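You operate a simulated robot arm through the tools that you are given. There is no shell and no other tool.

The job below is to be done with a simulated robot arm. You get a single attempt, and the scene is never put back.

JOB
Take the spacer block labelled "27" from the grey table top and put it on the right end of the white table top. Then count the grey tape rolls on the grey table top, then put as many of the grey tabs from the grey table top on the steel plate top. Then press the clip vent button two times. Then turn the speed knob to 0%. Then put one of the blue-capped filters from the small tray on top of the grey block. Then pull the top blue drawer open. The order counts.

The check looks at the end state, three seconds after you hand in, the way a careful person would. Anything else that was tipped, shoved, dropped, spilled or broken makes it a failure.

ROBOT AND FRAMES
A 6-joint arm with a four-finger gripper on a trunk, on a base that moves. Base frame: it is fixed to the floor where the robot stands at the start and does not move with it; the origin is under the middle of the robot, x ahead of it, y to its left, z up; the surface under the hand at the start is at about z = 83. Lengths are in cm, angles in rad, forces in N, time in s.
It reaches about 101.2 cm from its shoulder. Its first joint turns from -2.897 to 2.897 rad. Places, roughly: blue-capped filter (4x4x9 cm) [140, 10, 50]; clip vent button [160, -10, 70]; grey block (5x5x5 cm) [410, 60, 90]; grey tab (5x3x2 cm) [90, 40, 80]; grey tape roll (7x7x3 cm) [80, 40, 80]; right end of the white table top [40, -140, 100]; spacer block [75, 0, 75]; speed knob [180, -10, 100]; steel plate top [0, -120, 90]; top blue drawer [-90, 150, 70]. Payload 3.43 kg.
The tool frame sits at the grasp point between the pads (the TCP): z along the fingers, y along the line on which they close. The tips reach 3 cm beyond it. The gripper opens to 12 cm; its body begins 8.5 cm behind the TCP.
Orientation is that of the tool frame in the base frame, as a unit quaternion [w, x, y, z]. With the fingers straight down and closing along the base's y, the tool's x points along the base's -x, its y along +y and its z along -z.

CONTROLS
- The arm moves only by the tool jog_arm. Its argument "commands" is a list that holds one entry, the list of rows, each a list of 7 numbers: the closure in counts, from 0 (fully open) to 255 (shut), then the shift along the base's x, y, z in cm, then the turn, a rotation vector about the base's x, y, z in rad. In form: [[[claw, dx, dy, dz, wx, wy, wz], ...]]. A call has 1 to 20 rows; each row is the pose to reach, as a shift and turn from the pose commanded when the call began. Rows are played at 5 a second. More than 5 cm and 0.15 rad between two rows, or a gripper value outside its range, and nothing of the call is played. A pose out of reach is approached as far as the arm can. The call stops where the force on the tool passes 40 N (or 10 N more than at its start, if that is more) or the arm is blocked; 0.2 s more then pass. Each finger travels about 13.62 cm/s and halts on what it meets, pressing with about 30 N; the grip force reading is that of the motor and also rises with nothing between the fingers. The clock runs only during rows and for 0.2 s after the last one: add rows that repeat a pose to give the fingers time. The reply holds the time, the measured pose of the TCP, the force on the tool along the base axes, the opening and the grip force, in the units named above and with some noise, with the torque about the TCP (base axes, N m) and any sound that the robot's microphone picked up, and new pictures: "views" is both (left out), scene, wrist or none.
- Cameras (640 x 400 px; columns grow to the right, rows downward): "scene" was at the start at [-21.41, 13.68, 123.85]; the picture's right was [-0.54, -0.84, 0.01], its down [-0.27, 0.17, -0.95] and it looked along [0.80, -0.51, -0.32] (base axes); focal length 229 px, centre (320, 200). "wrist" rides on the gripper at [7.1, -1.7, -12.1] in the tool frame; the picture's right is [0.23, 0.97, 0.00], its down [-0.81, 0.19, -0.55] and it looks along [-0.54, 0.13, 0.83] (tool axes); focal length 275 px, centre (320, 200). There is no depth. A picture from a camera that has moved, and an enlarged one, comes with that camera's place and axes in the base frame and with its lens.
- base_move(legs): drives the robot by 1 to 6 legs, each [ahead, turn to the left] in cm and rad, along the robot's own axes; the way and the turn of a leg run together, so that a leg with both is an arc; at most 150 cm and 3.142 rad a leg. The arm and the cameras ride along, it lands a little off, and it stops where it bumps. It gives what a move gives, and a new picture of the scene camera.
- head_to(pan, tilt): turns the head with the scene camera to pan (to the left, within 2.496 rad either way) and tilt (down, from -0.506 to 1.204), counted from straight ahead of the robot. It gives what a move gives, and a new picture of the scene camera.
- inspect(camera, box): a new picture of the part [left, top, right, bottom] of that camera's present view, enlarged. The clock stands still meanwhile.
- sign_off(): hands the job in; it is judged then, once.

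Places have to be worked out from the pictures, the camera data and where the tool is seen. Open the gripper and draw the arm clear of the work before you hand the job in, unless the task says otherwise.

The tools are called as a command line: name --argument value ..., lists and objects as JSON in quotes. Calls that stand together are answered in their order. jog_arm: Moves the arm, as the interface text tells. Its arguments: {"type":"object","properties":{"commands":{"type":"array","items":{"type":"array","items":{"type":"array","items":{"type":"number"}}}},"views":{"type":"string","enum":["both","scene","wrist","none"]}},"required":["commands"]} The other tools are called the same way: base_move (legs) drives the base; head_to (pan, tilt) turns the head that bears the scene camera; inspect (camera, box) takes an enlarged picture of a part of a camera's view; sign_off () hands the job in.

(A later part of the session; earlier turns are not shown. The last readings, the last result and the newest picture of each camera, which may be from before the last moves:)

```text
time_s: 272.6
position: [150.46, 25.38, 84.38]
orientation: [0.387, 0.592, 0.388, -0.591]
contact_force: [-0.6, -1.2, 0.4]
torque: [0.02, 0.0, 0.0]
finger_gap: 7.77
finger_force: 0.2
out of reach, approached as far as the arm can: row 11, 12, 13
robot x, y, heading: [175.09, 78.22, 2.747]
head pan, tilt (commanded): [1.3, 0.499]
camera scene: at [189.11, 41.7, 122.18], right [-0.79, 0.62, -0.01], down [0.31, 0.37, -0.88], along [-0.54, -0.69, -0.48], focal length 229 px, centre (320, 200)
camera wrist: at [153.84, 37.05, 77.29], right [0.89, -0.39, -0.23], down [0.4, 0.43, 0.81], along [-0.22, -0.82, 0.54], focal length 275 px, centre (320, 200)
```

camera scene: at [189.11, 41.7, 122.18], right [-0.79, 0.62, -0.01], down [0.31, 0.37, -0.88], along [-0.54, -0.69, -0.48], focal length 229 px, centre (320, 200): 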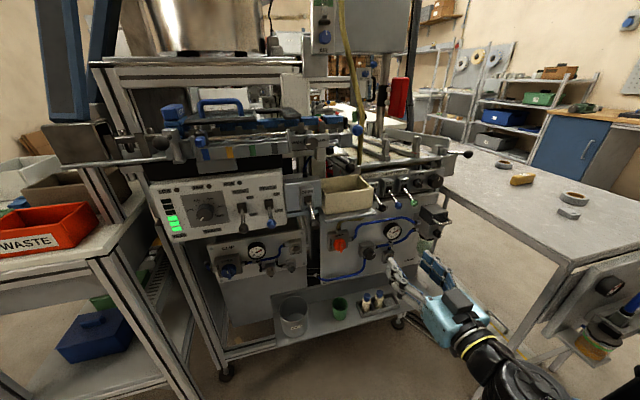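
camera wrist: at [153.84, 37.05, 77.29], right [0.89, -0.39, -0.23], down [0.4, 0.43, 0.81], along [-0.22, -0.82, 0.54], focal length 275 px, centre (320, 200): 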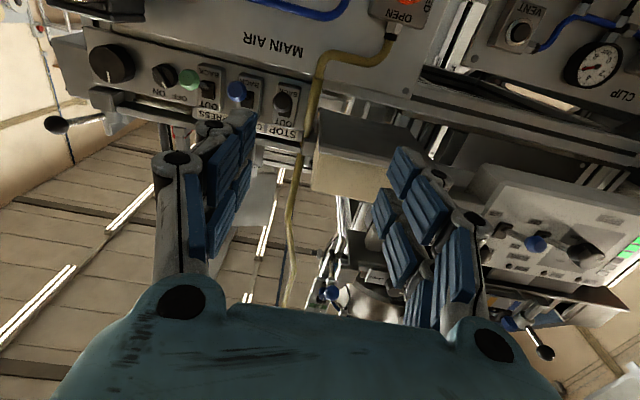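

I tilt the gripper 45° downward and come to a stand-off above the left filter to look at it.

jog_arm --commands '[[[90, 0, 0, 0, 0.12, -0.053, 0], [90, -0.3, -0.5, -1.5, 0.24, -0.106, 0], [90, -0.8, -1.2, -3.5, 0.36, -0.159, 0], [90, -1.4, -2, -6, 0.48, -0.212, 0], [90, -2, -3, -8.5, 0.6, -0.265, 0], [90, -2.7, -4.2, -11, 0.719, -0.317, 0], [90, -3.5, -5.4, -12.4, 0.719, -0.317, 0], [90, -3.5, -5.4, -12.4, 0.719, -0.317, 0]]]' --views "both"

inspect --camera "wrist" --box '[200, 60, 480, 260]'

```text
time_s: 274.4
position: [147.17, 20.02, 71.73]
orientation: [0.209, 0.774, 0.506, -0.319]
contact_force: [0.1, 0.2, 0.4]
torque: [0.0, -0.04, -0.02]
finger_gap: 7.77
finger_force: 0.1
robot x, y, heading: [175.23, 77.8, 2.749]
head pan, tilt (commanded): [1.3, 0.499]
camera scene: at [189.11, 41.69, 122.18], right [-0.79, 0.62, -0.01], down [0.31, 0.37, -0.88], along [-0.54, -0.69, -0.48], focal length 229 px, centre (320, 200)
camera wrist: at [151.04, 33.15, 75.39], right [0.96, -0.24, -0.16], down [0.1, -0.25, 0.96], along [-0.27, -0.94, -0.21], focal length 275 px, centre (320, 200)
```

scene: 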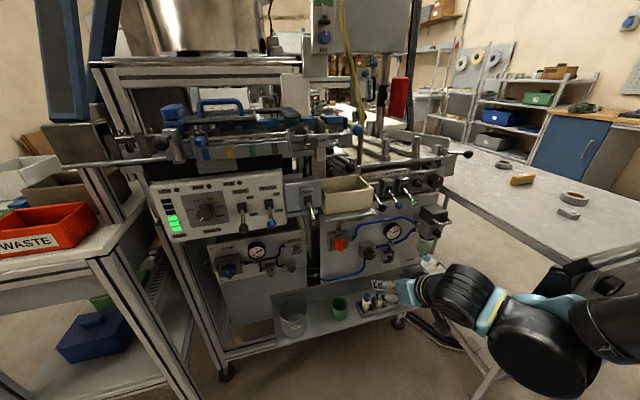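
wrist: 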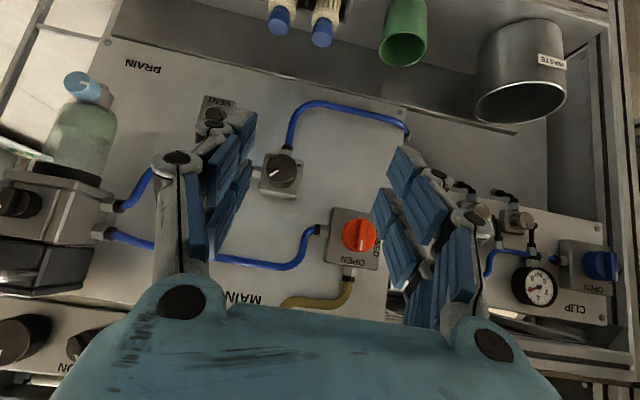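

```text
2.00 times, centred on (340, 160) of wrist
camera zoom: at [151.04, 33.15, 75.39], right [0.96, -0.24, -0.16], down [0.1, -0.25, 0.96], along [-0.27, -0.94, -0.21], focal length 551 px, centre (280, 280)
```

zoom: 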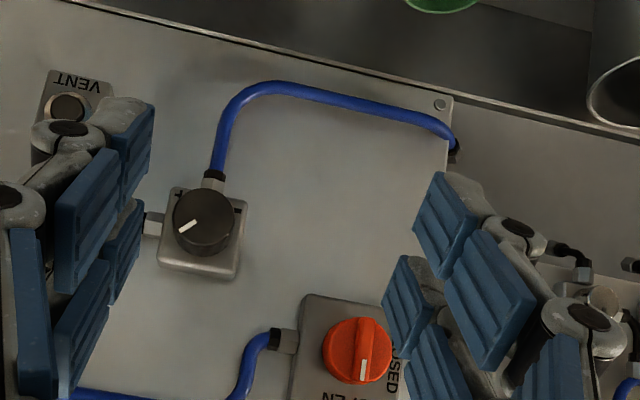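

I see both filters (upside-down view); the left cap ray gives about [140.9,7.8,50]. I narrow the opening to about 4.3 cm and go to an 8 cm stand-off along the tilted axis.

jog_arm --commands '[[[130, -1, -2, -3, 0, 0, 0], [165, -2, -4, -6.5, 0, 0, 0], [165, -3, -6, -10, 0, 0, 0], [165, -3.9, -7.2, -12.9, 0, 0, 0], [165, -3.9, -7.2, -12.9, 0, 0, 0]]]' --views "both"

inspect --camera "wrist" --box '[210, 30, 430, 190]'

inspect --camera "scene" --box '[320, 250, 440, 340]'

```text
time_s: 275.6
position: [143.29, 13.02, 58.89]
orientation: [0.209, 0.774, 0.505, -0.32]
contact_force: [0.3, 0.1, 0.3]
torque: [-0.02, -0.01, -0.03]
finger_gap: 4.26
finger_force: 0.0
robot x, y, heading: [175.02, 78.43, 2.744]
head pan, tilt (commanded): [1.3, 0.499]
camera scene: at [189.11, 41.69, 122.17], right [-0.79, 0.62, -0.01], down [0.31, 0.37, -0.88], along [-0.54, -0.69, -0.48], focal length 229 px, centre (320, 200)
camera wrist: at [147.05, 25.96, 62.5], right [0.96, -0.24, -0.16], down [0.1, -0.24, 0.96], along [-0.27, -0.94, -0.21], focal length 275 px, centre (320, 200)
```

scene: 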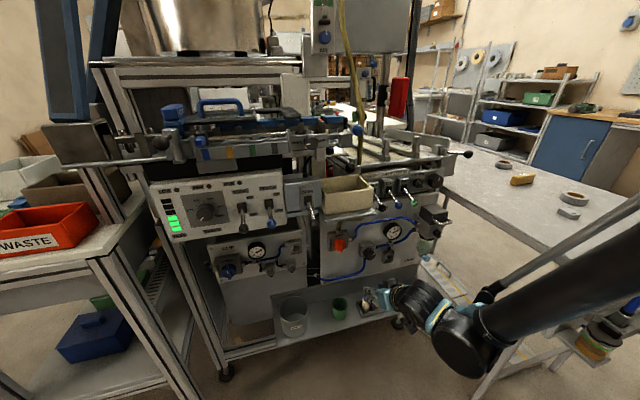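
wrist: 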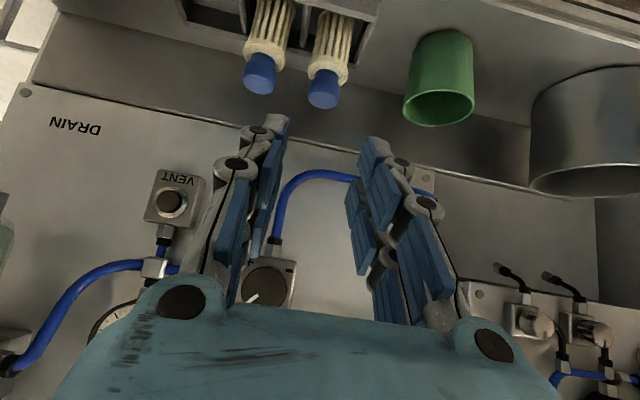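

```text
2.50 times, centred on (320, 110) of wrist
camera zoom: at [147.05, 25.96, 62.5], right [0.96, -0.24, -0.16], down [0.1, -0.24, 0.96], along [-0.27, -0.94, -0.21], focal length 688 px, centre (320, 425)
```

zoom: 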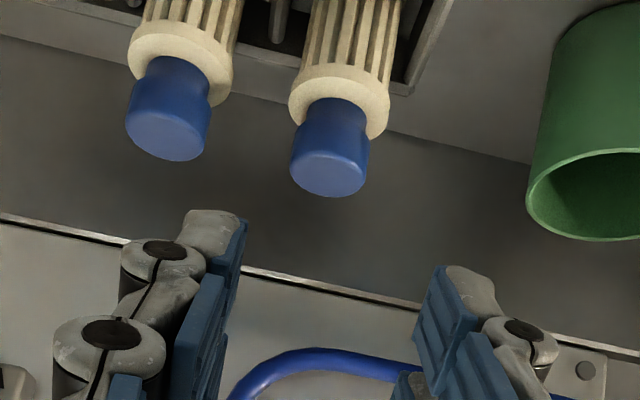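

```text
4.44 times, centred on (380, 295) of scene
camera zoom: at [189.11, 41.69, 122.17], right [-0.79, 0.62, -0.01], down [0.31, 0.37, -0.88], along [-0.54, -0.69, -0.48], focal length 1018 px, centre (53, -222)
```

zoom: 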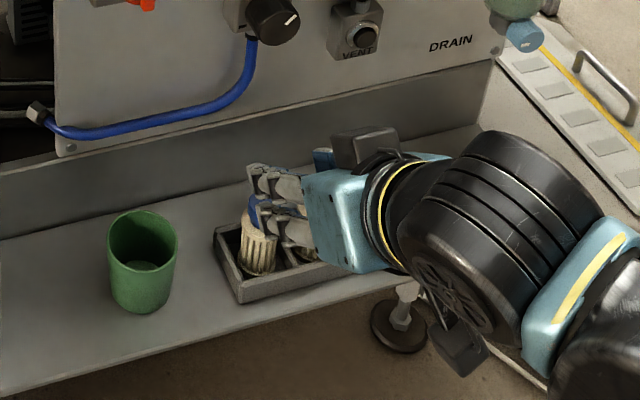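

The left cap's centre computes to [140.5,7.2,49.2], well aligned with the gap. I narrow the fingers to ~3.6 cm and advance 6 cm along the axis, then check again.

jog_arm --commands '[[[178, -0.8, -1.5, -1.8, 0, 0, 0], [178, -1.5, -2.9, -3.3, 0, 0, 0], [178, -1.9, -3.9, -4.4, 0, 0, 0], [178, -1.9, -3.9, -4.4, 0, 0, 0]]]' --views "wrist"

inspect --camera "wrist" --box '[210, 30, 430, 190]'

inspect --camera "scene" --box '[330, 265, 410, 325]'

```text
time_s: 276.6
position: [141.27, 8.82, 54.62]
orientation: [0.209, 0.774, 0.506, -0.319]
contact_force: [0.1, -0.3, -0.2]
torque: [-0.03, 0.0, 0.03]
finger_gap: 3.66
finger_force: 0.1
robot x, y, heading: [174.92, 77.95, 2.748]
head pan, tilt (commanded): [1.3, 0.499]
camera wrist: at [145.12, 21.89, 58.09], right [0.96, -0.24, -0.16], down [0.1, -0.24, 0.96], along [-0.27, -0.94, -0.21], focal length 275 px, centre (320, 200)
```

wrist: 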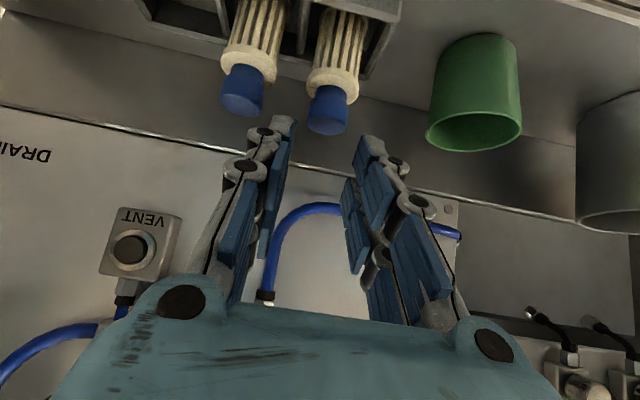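

```text
2.50 times, centred on (320, 110) of wrist
camera zoom: at [145.12, 21.89, 58.09], right [0.96, -0.24, -0.16], down [0.1, -0.24, 0.96], along [-0.27, -0.94, -0.21], focal length 688 px, centre (320, 425)
```

zoom: 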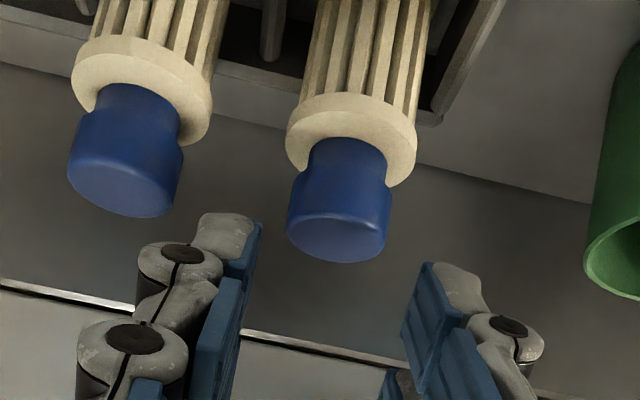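

```text
6.67 times, centred on (370, 295) of scene
camera zoom: at [189.11, 41.69, 122.17], right [-0.79, 0.62, -0.01], down [0.31, 0.37, -0.88], along [-0.54, -0.69, -0.48], focal length 1527 px, centre (-13, -433)
```

zoom: 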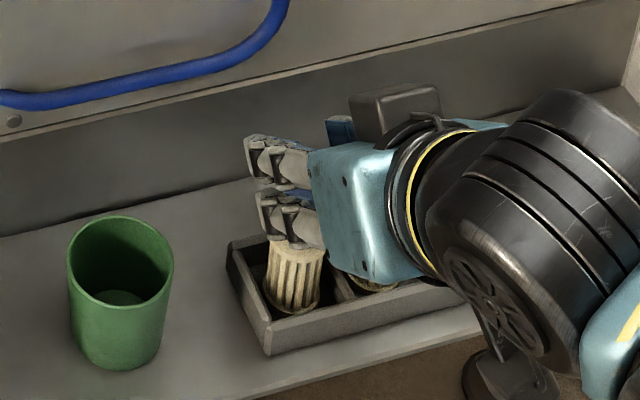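

Alignment is good (0.1 cm). I advance the last 2.8 cm and close on the cap.

jog_arm --commands '[[[178, -0.3, -0.6, -0.8, 0, 0, 0], [178, -0.6, -1.2, -1.6, 0, 0, 0], [178, -0.77, -1.6, -2.2, 0, 0, 0], [178, -0.77, -1.6, -2.2, 0, 0, 0]]]' --views "wrist"

inspect --camera "wrist" --box '[210, 30, 430, 190]'

```text
time_s: 277.6
position: [140.42, 7.45, 52.2]
orientation: [0.21, 0.774, 0.505, -0.319]
contact_force: [-0.9, 0.2, 0.8]
torque: [-0.05, -0.02, 0.04]
finger_gap: 3.62
finger_force: 0.1
robot x, y, heading: [174.91, 77.98, 2.745]
head pan, tilt (commanded): [1.3, 0.499]
camera wrist: at [144.34, 20.42, 55.79], right [0.96, -0.24, -0.16], down [0.1, -0.24, 0.96], along [-0.27, -0.94, -0.21], focal length 275 px, centre (320, 200)
```

wrist: 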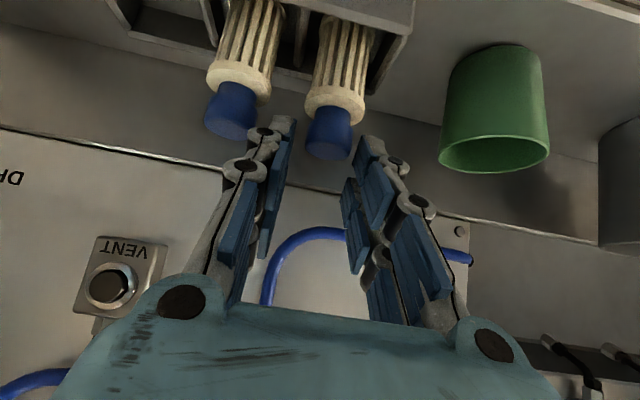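

```text
2.50 times, centred on (320, 110) of wrist
camera zoom: at [144.34, 20.42, 55.79], right [0.96, -0.24, -0.16], down [0.1, -0.24, 0.96], along [-0.27, -0.94, -0.21], focal length 688 px, centre (320, 425)
```

zoom: 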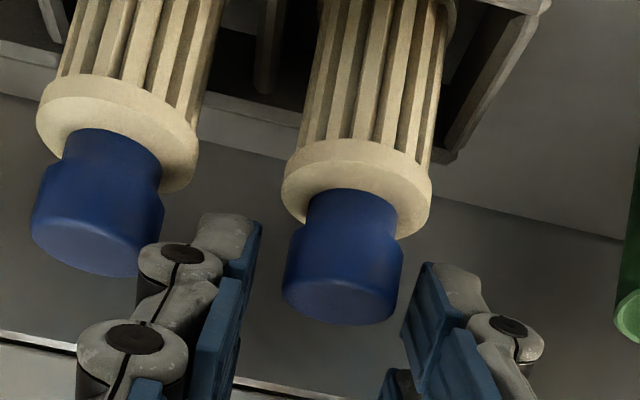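

The cap sits between the pads with about 0.8 cm overlap past its centre, clear of the neighbour. I close gently.

jog_arm --commands '[[[195, 0, 0, 0, 0, 0, 0], [205, 0, 0, 0, 0, 0, 0], [215, 0, 0, 0, 0, 0, 0], [225, 0, 0, 0, 0, 0, 0], [225, 0, 0, 0, 0, 0, 0]]]' --views "wrist"

inspect --camera "wrist" --box '[210, 30, 430, 190]'

```text
time_s: 278.8
position: [140.51, 7.55, 52.12]
orientation: [0.21, 0.773, 0.505, -0.32]
contact_force: [0.2, 0.5, 0.4]
torque: [0.01, 0.03, -0.02]
finger_gap: 2.32
finger_force: 30.3
robot x, y, heading: [174.86, 77.88, 2.744]
head pan, tilt (commanded): [1.3, 0.499]
camera wrist: at [144.33, 20.42, 55.8], right [0.96, -0.24, -0.16], down [0.1, -0.24, 0.96], along [-0.27, -0.94, -0.21], focal length 275 px, centre (320, 200)
```

wrist: 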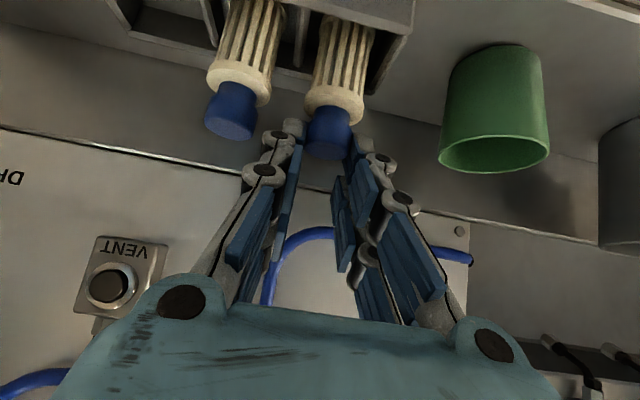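

```text
2.50 times, centred on (320, 110) of wrist
camera zoom: at [144.33, 20.42, 55.8], right [0.96, -0.24, -0.16], down [0.1, -0.24, 0.96], along [-0.27, -0.94, -0.21], focal length 688 px, centre (320, 425)
```

zoom: 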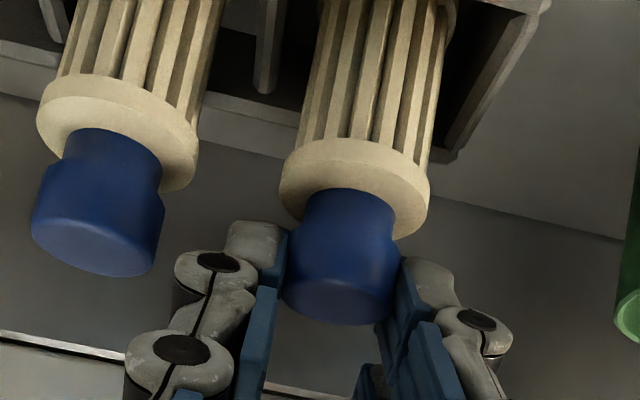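

The cap is held firmly (gap 2.32, 30 N). I lift it straight up out of the tray, then draw it back from the machine.

jog_arm --commands '[[[225, 0, 0, 0.6, 0, 0, 0], [225, 0, 0, 1.5, 0, 0, 0], [225, 0, 0, 3, 0, 0, 0], [225, 0, 0, 4.8, 0, 0, 0], [225, 0.8, 1.8, 6.2, 0, 0, 0], [225, 2, 4.5, 7.6, 0, 0, 0], [225, 3.4, 7.8, 9, 0, 0, 0], [225, 3.4, 7.8, 9, 0, 0, 0]]]' --views "both"

inspect --camera "wrist" --box '[210, 30, 430, 190]'

inspect --camera "scene" --box '[320, 240, 440, 330]'

```text
time_s: 280.6
position: [144.05, 15.23, 61.23]
orientation: [0.209, 0.774, 0.505, -0.319]
contact_force: [-0.1, 0.5, -0.3]
torque: [0.01, 0.01, 0.01]
finger_gap: 2.33
finger_force: 30.6
robot x, y, heading: [174.62, 77.58, 2.744]
head pan, tilt (commanded): [1.3, 0.499]
camera scene: at [189.11, 41.69, 122.18], right [-0.79, 0.62, -0.01], down [0.31, 0.37, -0.88], along [-0.54, -0.69, -0.48], focal length 229 px, centre (320, 200)
camera wrist: at [147.89, 28.28, 64.91], right [0.96, -0.24, -0.16], down [0.1, -0.24, 0.96], along [-0.27, -0.94, -0.21], focal length 275 px, centre (320, 200)
```

scene: 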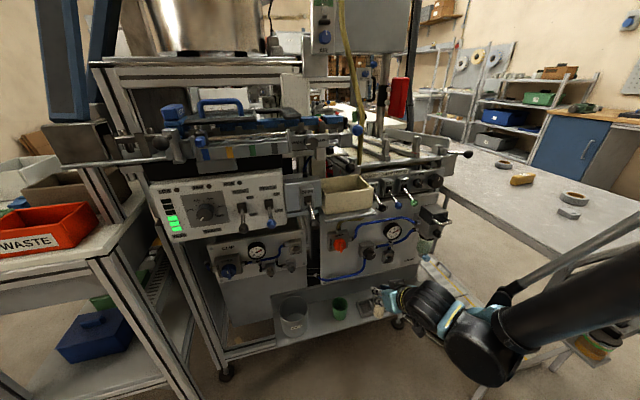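
wrist: 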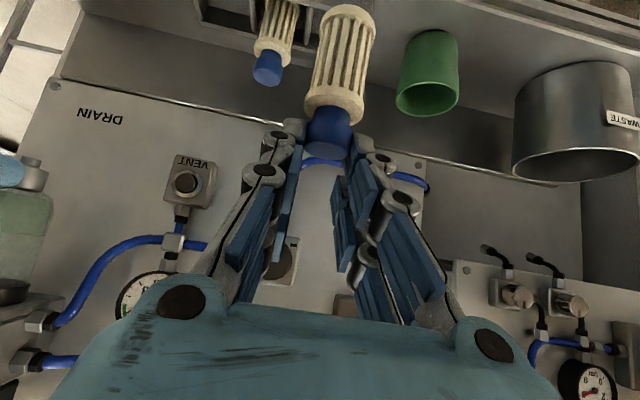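

```text
2.50 times, centred on (320, 110) of wrist
camera zoom: at [147.89, 28.28, 64.91], right [0.96, -0.24, -0.16], down [0.1, -0.24, 0.96], along [-0.27, -0.94, -0.21], focal length 688 px, centre (320, 425)
```

zoom: 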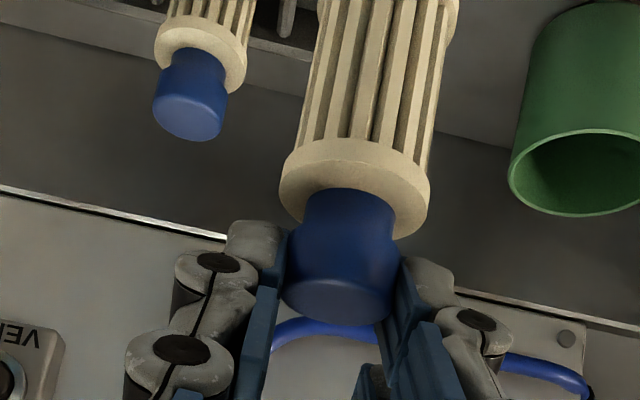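

```text
4.44 times, centred on (380, 285) of scene
camera zoom: at [189.11, 41.69, 122.18], right [-0.79, 0.62, -0.01], down [0.31, 0.37, -0.88], along [-0.54, -0.69, -0.48], focal length 1018 px, centre (53, -178)
```

zoom: 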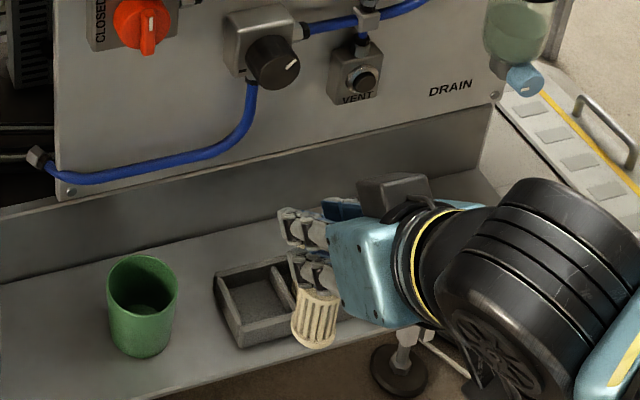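

The filter hangs upright from the cap and the other one stays in the tray. I raise and retract it away from the machine.

jog_arm --commands '[[[225, 0.5, 3.3, 3, 0, 0, 0], [225, 1, 6.6, 6.3, 0, 0, 0], [225, 1.5, 9.9, 9.6, 0, 0, 0], [225, 2, 13.2, 13, 0, 0, 0], [225, 2, 16.6, 16.4, 0, 0, 0], [225, 2, 20, 19.8, 0, 0, 0], [225, 2, 23.4, 23.2, 0, 0, 0], [225, 2, 26.5, 26.8, 0, 0, 0], [225, 2, 28.8, 31, 0, 0, 0], [225, 2, 30, 35.5, 0, 0, 0], [225, 2, 30, 40, 0, 0, 0], [225, 2, 30, 44, 0, 0, 0], [225, 2, 30, 44, 0, 0, 0]]]' --views "wrist"

jog_arm --commands '[[[225, -4.5, 0.5, 0, 0, 0, -0.1035], [225, -8.9, 1.5, 0, 0, 0, -0.207], [225, -13.1, 3, 0, 0, 0, -0.3105], [225, -17.2, 4.9, 0, 0, 0, -0.414], [225, -21.1, 7.2, 0, 0, 0, -0.5175], [225, -24.7, 9.9, 0, 0, 0, -0.621], [225, -28.1, 12.9, 0, 0, 0, -0.7245], [225, -31.1, 16.3, 0, 0, 0, -0.828], [225, -33.7, 19.9, 0, 0, 0, -0.9315], [225, -35.9, 23.8, 0, 0, 0, -1.035], [225, -37.7, 28, 0, 0, 0, -1.1385], [225, -39.1, 32.3, 0, 0, 0, -1.242], [225, -40.1, 36.7, 0, 0, 0, -1.3455], [225, -40.5, 41.2, 0, 0, 0, -1.449], [225, -40.5, 45.7, 0, 0, 0, -1.5525], [225, -40.5, 45.7, 0, 0, 0, -1.5525]]]' --views "both"

```text
time_s: 283.4
position: [145.8, 45.3, 105.1]
orientation: [0.21, 0.773, 0.506, -0.32]
contact_force: [0.1, -0.2, -1.4]
torque: [0.0, 0.01, 0.02]
finger_gap: 2.36
finger_force: 30.6
robot x, y, heading: [175.17, 77.78, 2.745]
head pan, tilt (commanded): [1.3, 0.499]
camera wrist: at [149.59, 58.24, 108.73], right [0.96, -0.24, -0.16], down [0.1, -0.24, 0.96], along [-0.27, -0.94, -0.21], focal length 275 px, centre (320, 200)
```

wrist: 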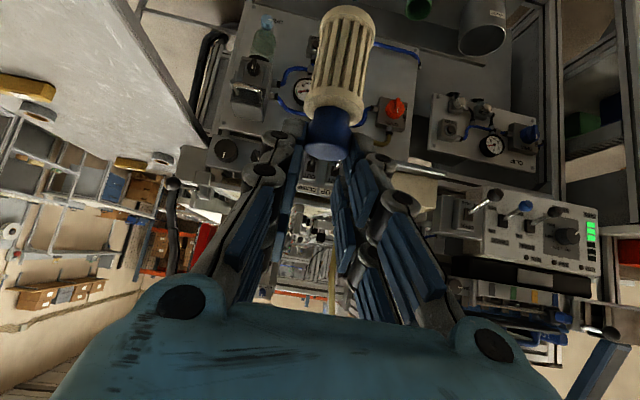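

```text
time_s: 286.8
position: [105.14, 91.0, 104.83]
orientation: [-0.074, 0.906, -0.18, -0.375]
contact_force: [-0.3, -0.3, -0.9]
torque: [0.0, 0.0, 0.01]
finger_gap: 2.35
finger_force: 30.2
robot x, y, heading: [174.88, 77.95, 2.748]
head pan, tilt (commanded): [1.3, 0.499]
camera scene: at [189.11, 41.71, 122.18], right [-0.79, 0.62, -0.01], down [0.31, 0.37, -0.88], along [-0.54, -0.69, -0.48], focal length 229 px, centre (320, 200)
camera wrist: at [118.38, 87.28, 108.52], right [-0.22, -0.96, -0.16], down [-0.24, -0.11, 0.96], along [-0.94, 0.25, -0.21], focal length 275 px, centre (320, 200)
```

scene: 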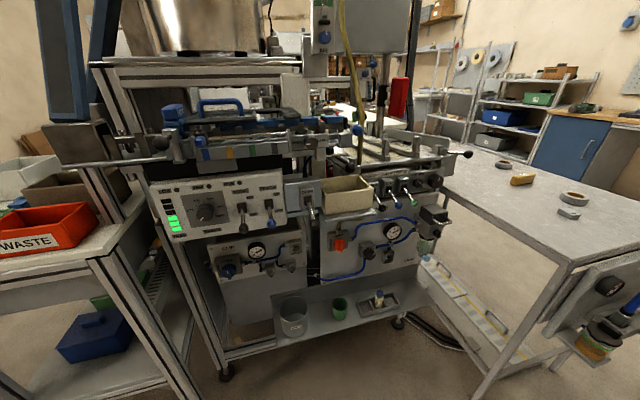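
wrist: 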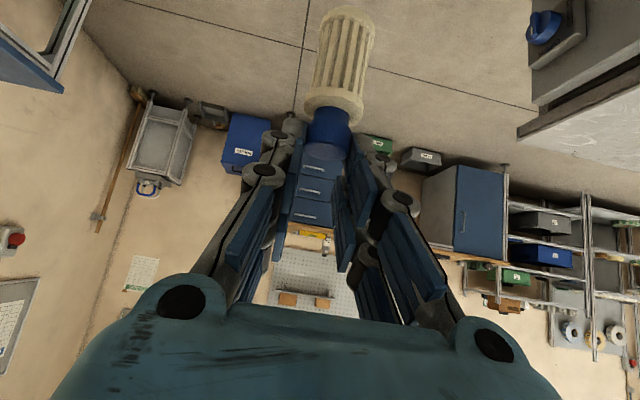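

The filter is held and the machine area is undisturbed. I now look behind the robot along the corridor to find the grey block.

head_to --pan -2.45 --tilt 0.25

head_to --pan 2.45 --tilt 0.3

```text
time_s: 289.9
position: [105.26, 91.0, 104.93]
orientation: [-0.075, 0.906, -0.181, -0.374]
contact_force: [-0.6, -0.9, -0.9]
torque: [0.02, 0.04, 0.01]
finger_gap: 2.37
finger_force: 29.9
robot x, y, heading: [174.81, 78.15, 2.748]
head pan, tilt (commanded): [-2.45, 0.25]
camera scene: at [203.64, 51.58, 124.62], right [0.29, -0.96, 0.01], down [-0.22, -0.08, -0.97], along [0.93, 0.28, -0.24], focal length 229 px, centre (320, 200)
```

scene: 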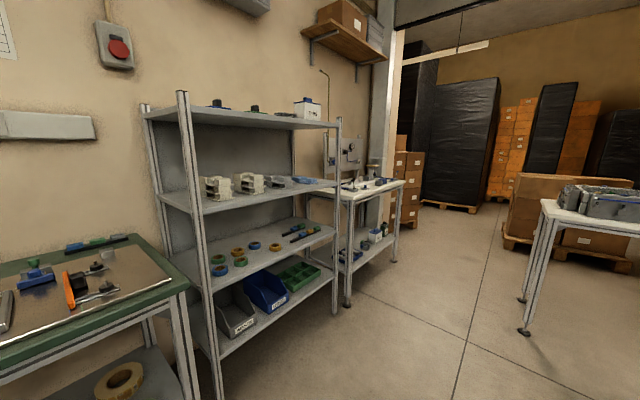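

```text
time_s: 293.8
position: [105.22, 90.96, 104.82]
orientation: [-0.074, 0.907, -0.18, -0.374]
contact_force: [0.3, 0.3, 0.7]
torque: [0.04, 0.01, 0.01]
finger_gap: 2.32
finger_force: 30.1
robot x, y, heading: [174.4, 78.05, 2.751]
head pan, tilt (commanded): [2.45, 0.3]
camera scene: at [199.04, 40.59, 124.15], right [-0.89, -0.46, -0.01], down [-0.13, 0.26, -0.96], along [0.45, -0.85, -0.29], focal length 229 px, centre (320, 200)
```

scene: 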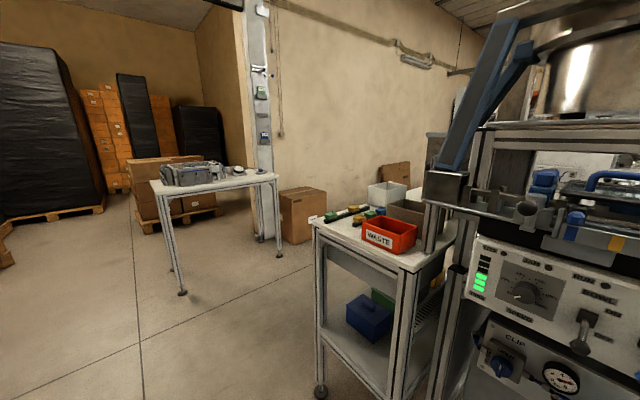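

The expected place projects onto the white-topped table beyond the shelf on the left. I look there in detail.

head_to --pan -2.45 --tilt 0.25

inspect --camera "scene" --box '[310, 140, 430, 220]'

inspect --camera "scene" --box '[330, 160, 410, 210]'

```text
time_s: 297.7
position: [105.18, 90.9, 104.89]
orientation: [-0.074, 0.907, -0.18, -0.374]
contact_force: [-0.4, 0.4, -1.0]
torque: [-0.01, -0.01, 0.02]
finger_gap: 2.36
finger_force: 30.2
robot x, y, heading: [175.24, 77.92, 2.746]
head pan, tilt (commanded): [-2.45, 0.25]
camera scene: at [203.64, 51.58, 124.62], right [0.29, -0.96, 0.01], down [-0.22, -0.08, -0.97], along [0.93, 0.28, -0.24], focal length 229 px, centre (320, 200)
```

scene: 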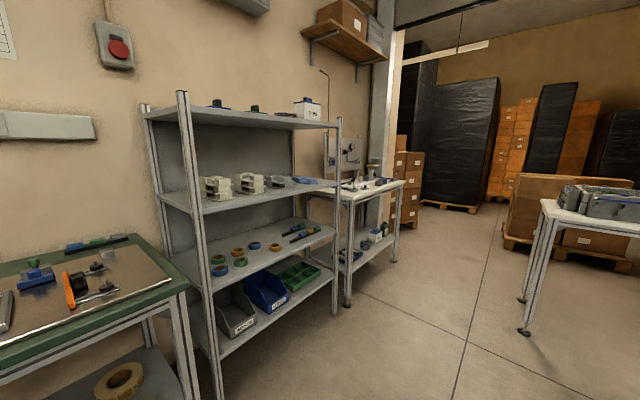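

```text
5.00 times, centred on (370, 180) of scene
camera zoom: at [203.64, 51.58, 124.62], right [0.29, -0.96, 0.01], down [-0.22, -0.08, -0.97], along [0.93, 0.28, -0.24], focal length 1145 px, centre (70, 300)
```

zoom: 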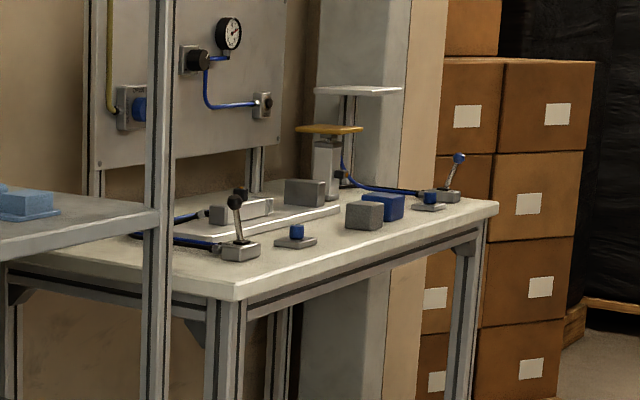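

```text
8.00 times, centred on (370, 185) of scene
camera zoom: at [203.64, 51.58, 124.62], right [0.29, -0.96, 0.01], down [-0.22, -0.08, -0.97], along [0.93, 0.28, -0.24], focal length 1833 px, centre (-80, 320)
```

zoom: 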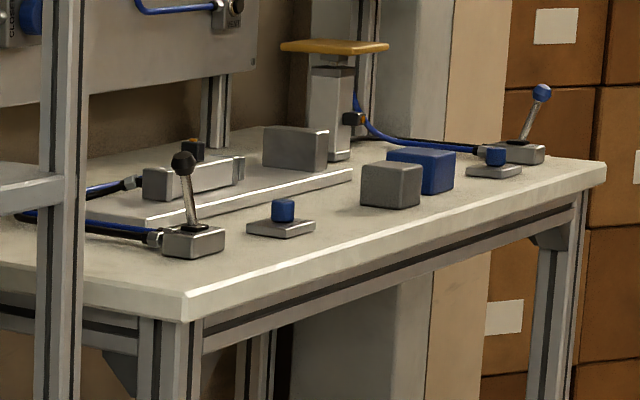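

The grey cube stands near the front edge of that white table (about [418,60]), with a blue cube behind it. I reverse 138 cm along the corridor to open floor and then turn left by about 3.12 rad to face it.

base_move --legs '[[-138, 0]]'

head_to --pan -2.0 --tilt 0.4

head_to --pan 1.6 --tilt 0.4

```text
time_s: 304.6
position: [231.57, 38.13, 104.95]
orientation: [-0.067, 0.91, -0.162, -0.376]
contact_force: [-0.1, 0.1, -0.3]
torque: [0.02, -0.02, 0.0]
finger_gap: 2.32
finger_force: 30.1
robot x, y, heading: [301.42, 27.93, 2.785]
head pan, tilt (commanded): [-2.45, 0.25]
camera scene: at [331.46, 2.8, 124.62], right [0.33, -0.94, 0.01], down [-0.22, -0.09, -0.97], along [0.92, 0.32, -0.24], focal length 229 px, centre (320, 200)
```

scene: 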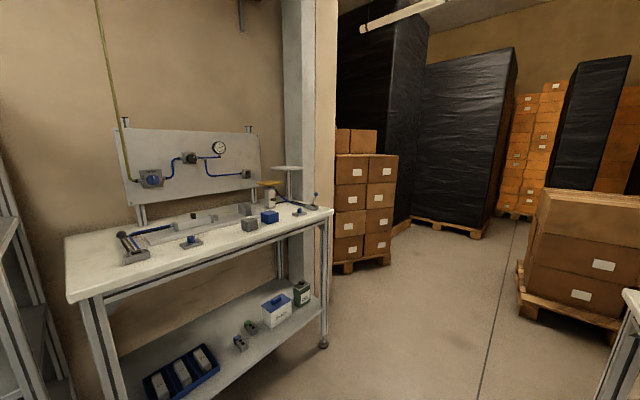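

```text
time_s: 305.5
position: [232.62, 37.57, 105.64]
orientation: [-0.068, 0.908, -0.16, -0.382]
contact_force: [-0.5, 0.4, -0.8]
torque: [0.02, 0.0, -0.02]
finger_gap: 2.35
finger_force: 29.7
robot x, y, heading: [301.59, 28.03, 2.788]
head pan, tilt (commanded): [-2.0, 0.4]
camera scene: at [329.2, 6.26, 123.18], right [0.71, -0.71, 0.01], down [-0.26, -0.28, -0.92], along [0.66, 0.65, -0.38], focal length 229 px, centre (320, 200)
```

scene: 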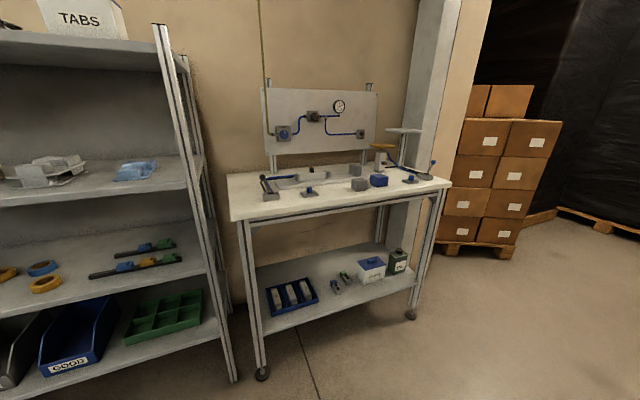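

```text
time_s: 308.5
position: [232.58, 37.61, 105.72]
orientation: [-0.068, 0.908, -0.161, -0.382]
contact_force: [-0.3, -0.4, -0.3]
torque: [-0.04, 0.01, -0.01]
finger_gap: 2.34
finger_force: 30.6
robot x, y, heading: [301.4, 27.74, 2.791]
head pan, tilt (commanded): [1.6, 0.4]
camera scene: at [319.7, -9.06, 123.13], right [-0.95, 0.32, -0.01], down [0.14, 0.36, -0.92], along [-0.29, -0.87, -0.39], focal length 229 px, centre (320, 200)
```

scene: 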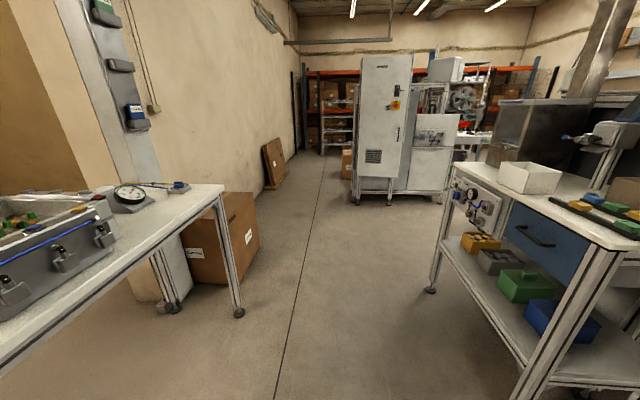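

The block triangulates to about [407.4,59.5,92] with the top near z≈94.5. The floor around is free, so I turn left 3.085 rad and then drive 33 cm ahead.

base_move --legs '[[0, 3.085]]'

head_to --pan 0.7 --tilt 0.35

```text
time_s: 317.1
position: [369.92, 14.12, 105.7]
orientation: [0.378, 0.19, 0.903, -0.08]
contact_force: [0.0, 0.8, 0.2]
torque: [-0.01, -0.02, -0.02]
finger_gap: 2.33
finger_force: 30.1
robot x, y, heading: [300.48, 26.17, -0.412]
head pan, tilt (commanded): [1.6, 0.4]
camera scene: at [285.24, 63.75, 123.13], right [0.93, -0.38, -0.01], down [-0.16, -0.36, -0.92], along [0.34, 0.86, -0.39], focal length 229 px, centre (320, 200)
```

scene: 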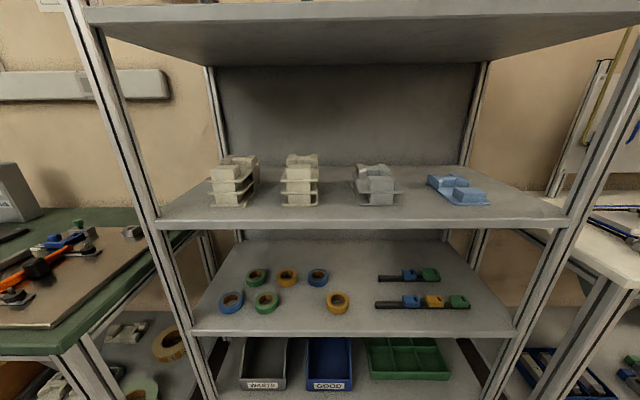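

```text
time_s: 318.3
position: [368.67, 14.43, 106.6]
orientation: [0.385, 0.188, 0.9, -0.08]
contact_force: [-0.5, 0.2, 0.2]
torque: [-0.02, 0.01, 0.0]
finger_gap: 2.33
finger_force: 29.2
robot x, y, heading: [300.39, 26.09, -0.415]
head pan, tilt (commanded): [0.7, 0.351]
camera scene: at [290.7, 57.79, 123.49], right [0.28, -0.96, -0.01], down [-0.34, -0.09, -0.94], along [0.9, 0.27, -0.35], focal length 229 px, centre (320, 200)
```

scene: 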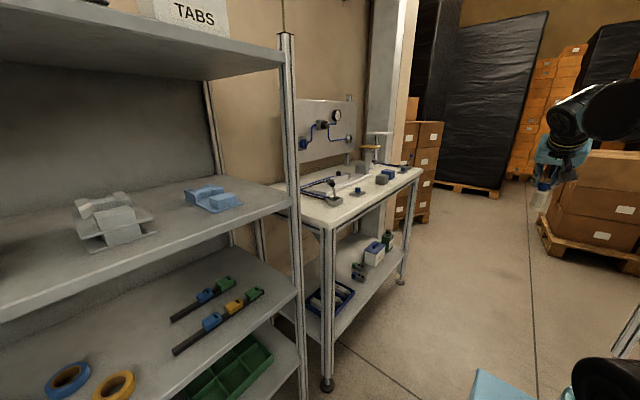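

Facing along the corridor, filter still held. I drive 33 cm ahead so the block comes into comfortable reach.

base_move --legs '[[33, 0]]'

head_to --pan 0.85 --tilt 0.4

inspect --camera "scene" --box '[240, 100, 440, 240]'

```text
time_s: 320.5
position: [399.21, 0.73, 106.4]
orientation: [0.384, 0.19, 0.9, -0.081]
contact_force: [-0.4, -0.8, 0.4]
torque: [0.0, 0.05, -0.01]
finger_gap: 2.35
finger_force: 29.8
robot x, y, heading: [331.46, 12.54, -0.416]
head pan, tilt (commanded): [0.7, 0.351]
camera scene: at [321.36, 44.31, 123.49], right [0.28, -0.96, -0.01], down [-0.34, -0.09, -0.94], along [0.9, 0.26, -0.35], focal length 229 px, centre (320, 200)
```

scene: 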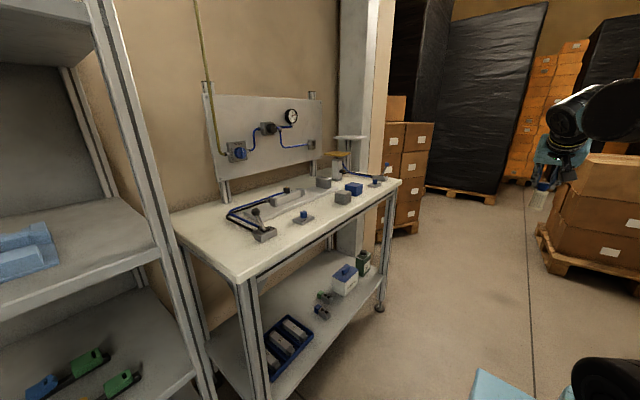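

```text
time_s: 321.2
position: [398.06, 1.0, 107.34]
orientation: [0.391, 0.19, 0.897, -0.082]
contact_force: [-0.4, 0.6, 0.5]
torque: [-0.02, 0.02, 0.01]
finger_gap: 2.34
finger_force: 29.9
robot x, y, heading: [331.33, 12.69, -0.424]
head pan, tilt (commanded): [0.85, 0.4]
camera scene: at [320.84, 45.6, 123.05], right [0.42, -0.91, -0.01], down [-0.36, -0.16, -0.92], along [0.83, 0.39, -0.4], focal length 229 px, centre (320, 200)
```

scene: 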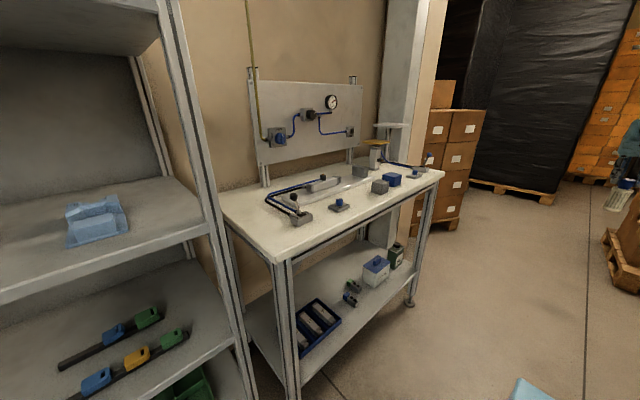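

```text
2.86 times, centred on (340, 170) of scene
camera zoom: at [320.84, 45.6, 123.05], right [0.42, -0.91, -0.01], down [-0.36, -0.16, -0.92], along [0.83, 0.39, -0.4], focal length 654 px, centre (263, 286)
```

zoom: 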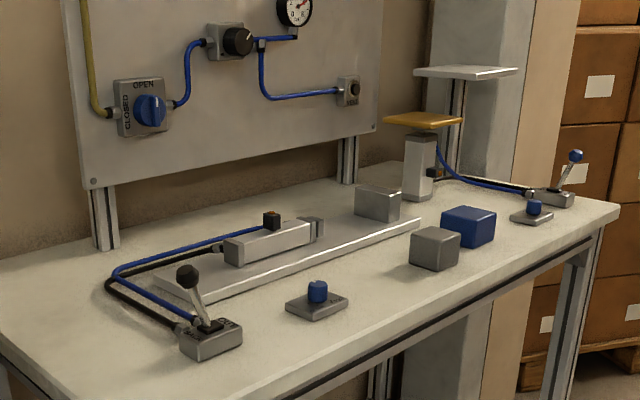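

The block centre is about [408,60,91.8] (top ≈94.3). I first correct the small pitch drift of the tool, then swing the filter over toward the block with plenty of height.

jog_arm --commands '[[[225, 0, 0, 1, 0.008, 0.018, 0], [225, 0, 0, 2, 0.016, 0.037, 0], [225, 0, 0, 2, 0.016, 0.037, 0]]]' --views "none"

jog_arm --commands '[[[225, 2.2, 2.3, 0.6, 0, 0, 0.08], [225, 4.4, 4.8, 1.2, 0, 0, 0.16], [225, 6.3, 7.6, 1.8, 0, 0, 0.24], [225, 8.1, 10.6, 2.4, 0, 0, 0.32], [225, 9.7, 13.8, 3, 0, 0, 0.4], [225, 11.1, 17.2, 3.6, 0, 0, 0.48], [225, 12.2, 20.8, 4.2, 0, 0, 0.56], [225, 13.2, 24.6, 4.8, 0, 0, 0.64], [225, 13.8, 28.5, 5.4, 0, 0, 0.72], [225, 14.2, 32.6, 6, 0, 0, 0.8], [225, 14.3, 36.7, 6.6, 0, 0, 0.88], [225, 14.1, 41, 7.2, 0, 0, 0.96], [225, 13.7, 45.3, 7.2, 0, 0, 1.04], [225, 12.9, 49.8, 7.2, 0, 0, 1.12], [225, 12.9, 49.8, 7.2, 0, 0, 1.12]]]' --views "both"

```text
time_s: 322.0
position: [398.0, 1.13, 109.15]
orientation: [0.372, 0.192, 0.905, -0.079]
contact_force: [1.0, 0.6, 0.5]
torque: [-0.02, 0.01, 0.01]
finger_gap: 2.34
finger_force: 29.5
robot x, y, heading: [331.38, 12.39, -0.423]
head pan, tilt (commanded): [0.85, 0.4]
```

```text
time_s: 325.2
position: [410.82, 51.11, 116.66]
orientation: [0.357, -0.319, 0.868, 0.133]
contact_force: [-0.6, 0.3, -0.6]
torque: [0.01, 0.01, -0.02]
finger_gap: 2.3
finger_force: 29.5
robot x, y, heading: [331.36, 12.62, -0.422]
head pan, tilt (commanded): [0.85, 0.4]
camera scene: at [320.83, 45.6, 123.05], right [0.42, -0.91, -0.01], down [-0.36, -0.16, -0.92], along [0.83, 0.39, -0.4], focal length 229 px, centre (320, 200)
camera wrist: at [401.59, 40.98, 120.24], right [-0.75, 0.64, -0.16], down [0.02, 0.27, 0.96], along [0.66, 0.72, -0.21], focal length 275 px, centre (320, 200)
```

scene: 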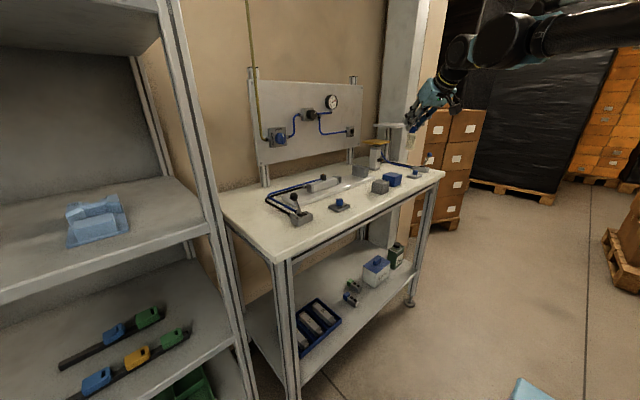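
wrist: 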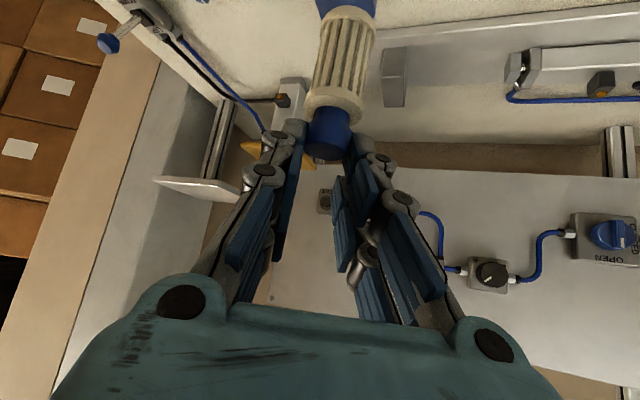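

inspect --camera "scene" --box '[330, 80, 470, 220]'

inspect --camera "wrist" --box '[240, 0, 440, 160]'

```text
2.86 times, centred on (400, 150) of scene
camera zoom: at [320.83, 45.6, 123.05], right [0.42, -0.91, -0.01], down [-0.36, -0.16, -0.92], along [0.83, 0.39, -0.4], focal length 654 px, centre (91, 343)
```

zoom: 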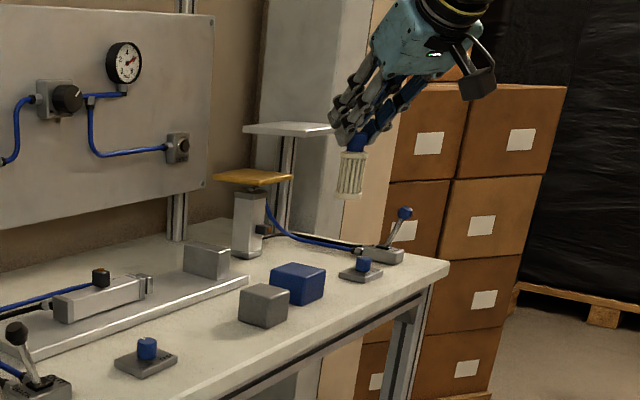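

```text
2.50 times, centred on (340, 80) of wrist
camera zoom: at [401.59, 40.98, 120.24], right [-0.75, 0.64, -0.16], down [0.02, 0.27, 0.96], along [0.66, 0.72, -0.21], focal length 688 px, centre (270, 500)
```

zoom: 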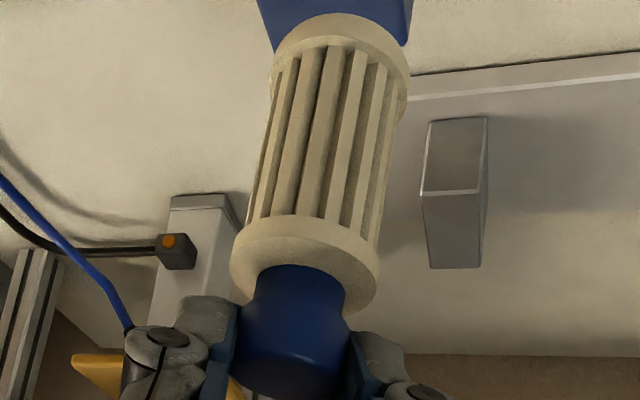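

inspect --camera "scene" --box '[360, 160, 420, 200]'

inspect --camera "scene" --box '[385, 90, 445, 150]'

```text
10.00 times, centred on (390, 180) of scene
camera zoom: at [320.83, 45.6, 123.05], right [0.42, -0.91, -0.01], down [-0.36, -0.16, -0.92], along [0.83, 0.39, -0.4], focal length 2291 px, centre (-380, 400)
```

zoom: 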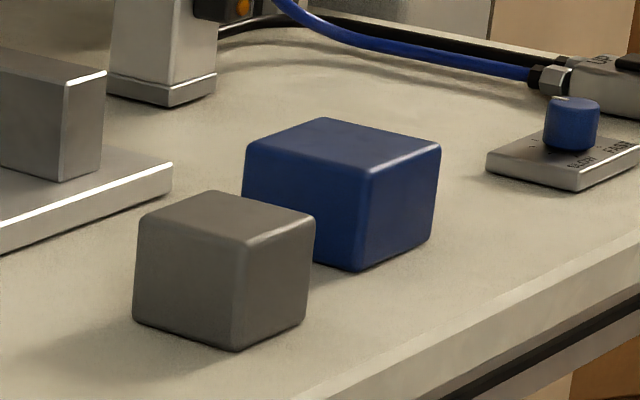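

```text
6.67 times, centred on (415, 120) of scene
camera zoom: at [320.83, 45.6, 123.05], right [0.42, -0.91, -0.01], down [-0.36, -0.16, -0.92], along [0.83, 0.39, -0.4], focal length 1527 px, centre (-313, 733)
```

zoom: 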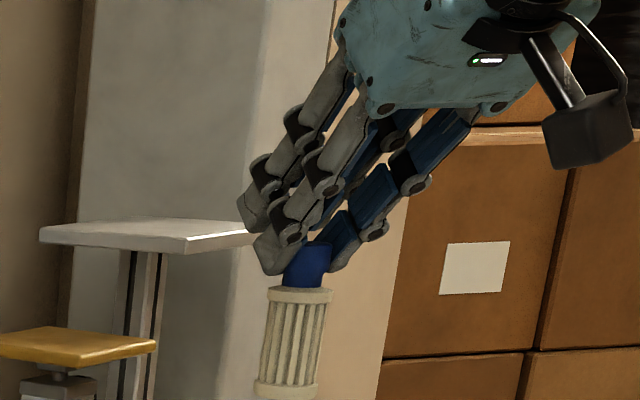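

I want a more precise fix on the cube's top, so I take two more zoomed views from different head angles.

head_to --pan 1.45 --tilt 0.4

head_to --pan -0.2 --tilt 0.4

```text
time_s: 326.2
position: [410.97, 51.1, 116.65]
orientation: [0.357, -0.318, 0.869, 0.131]
contact_force: [0.2, -0.6, -0.6]
torque: [-0.02, 0.01, 0.02]
finger_gap: 2.37
finger_force: 30.0
robot x, y, heading: [331.08, 12.98, -0.421]
head pan, tilt (commanded): [1.45, 0.4]
camera scene: at [317.19, 49.68, 123.11], right [0.86, -0.52, -0.01], down [-0.21, -0.33, -0.92], along [0.47, 0.79, -0.39], focal length 229 px, centre (320, 200)
```

scene: 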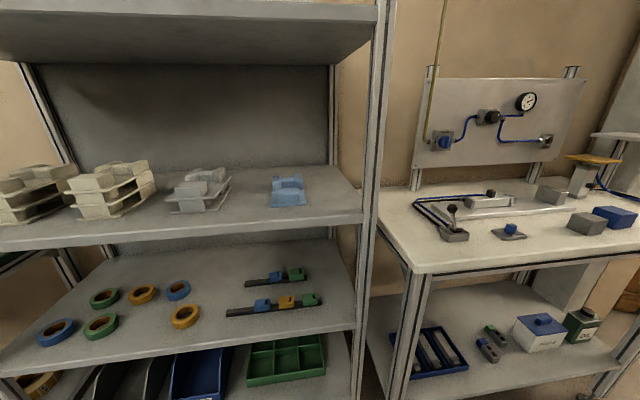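

```text
time_s: 327.9
position: [410.84, 51.2, 116.53]
orientation: [0.357, -0.318, 0.868, 0.131]
contact_force: [-0.5, -0.6, -0.3]
torque: [0.0, 0.02, 0.05]
finger_gap: 2.36
finger_force: 29.6
robot x, y, heading: [331.21, 12.81, -0.419]
head pan, tilt (commanded): [-0.201, 0.4]
camera scene: at [319.96, 36.36, 123.01], right [-0.58, -0.81, 0.0], down [-0.33, 0.23, -0.92], along [0.74, -0.53, -0.4], focal length 229 px, centre (320, 200)
```

scene: 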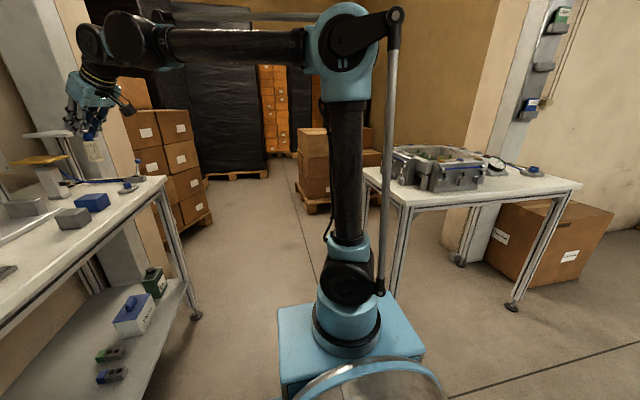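

inspect --camera "scene" --box '[40, 120, 140, 240]'

inspect --camera "scene" --box '[45, 190, 125, 240]'

```text
3.33 times, centred on (90, 180) of scene
camera zoom: at [319.96, 36.36, 123.01], right [-0.58, -0.81, 0.0], down [-0.33, 0.23, -0.92], along [0.74, -0.53, -0.4], focal length 764 px, centre (1087, 267)
```

zoom: 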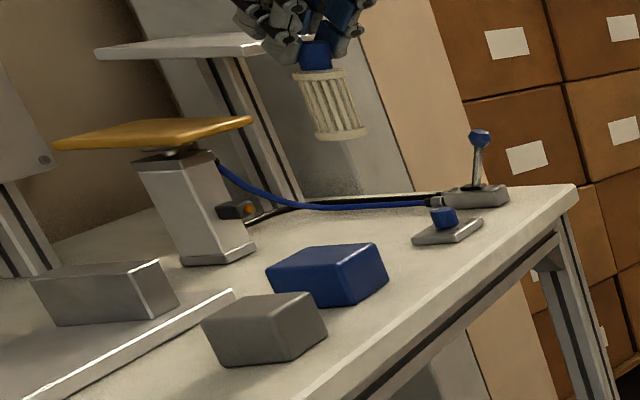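

```text
8.00 times, centred on (85, 215) of scene
camera zoom: at [319.96, 36.36, 123.01], right [-0.58, -0.81, 0.0], down [-0.33, 0.23, -0.92], along [0.74, -0.53, -0.4], focal length 1833 px, centre (2200, 80)
```

zoom: 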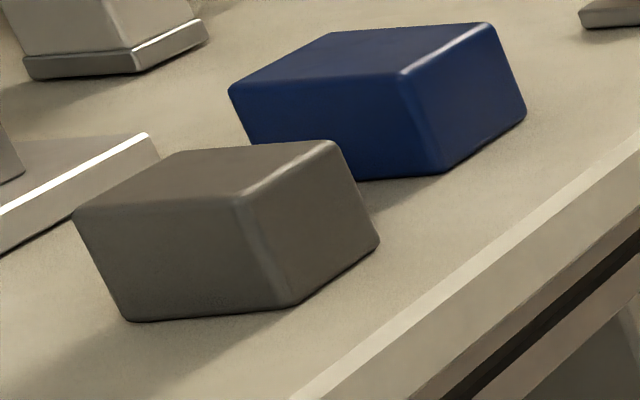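

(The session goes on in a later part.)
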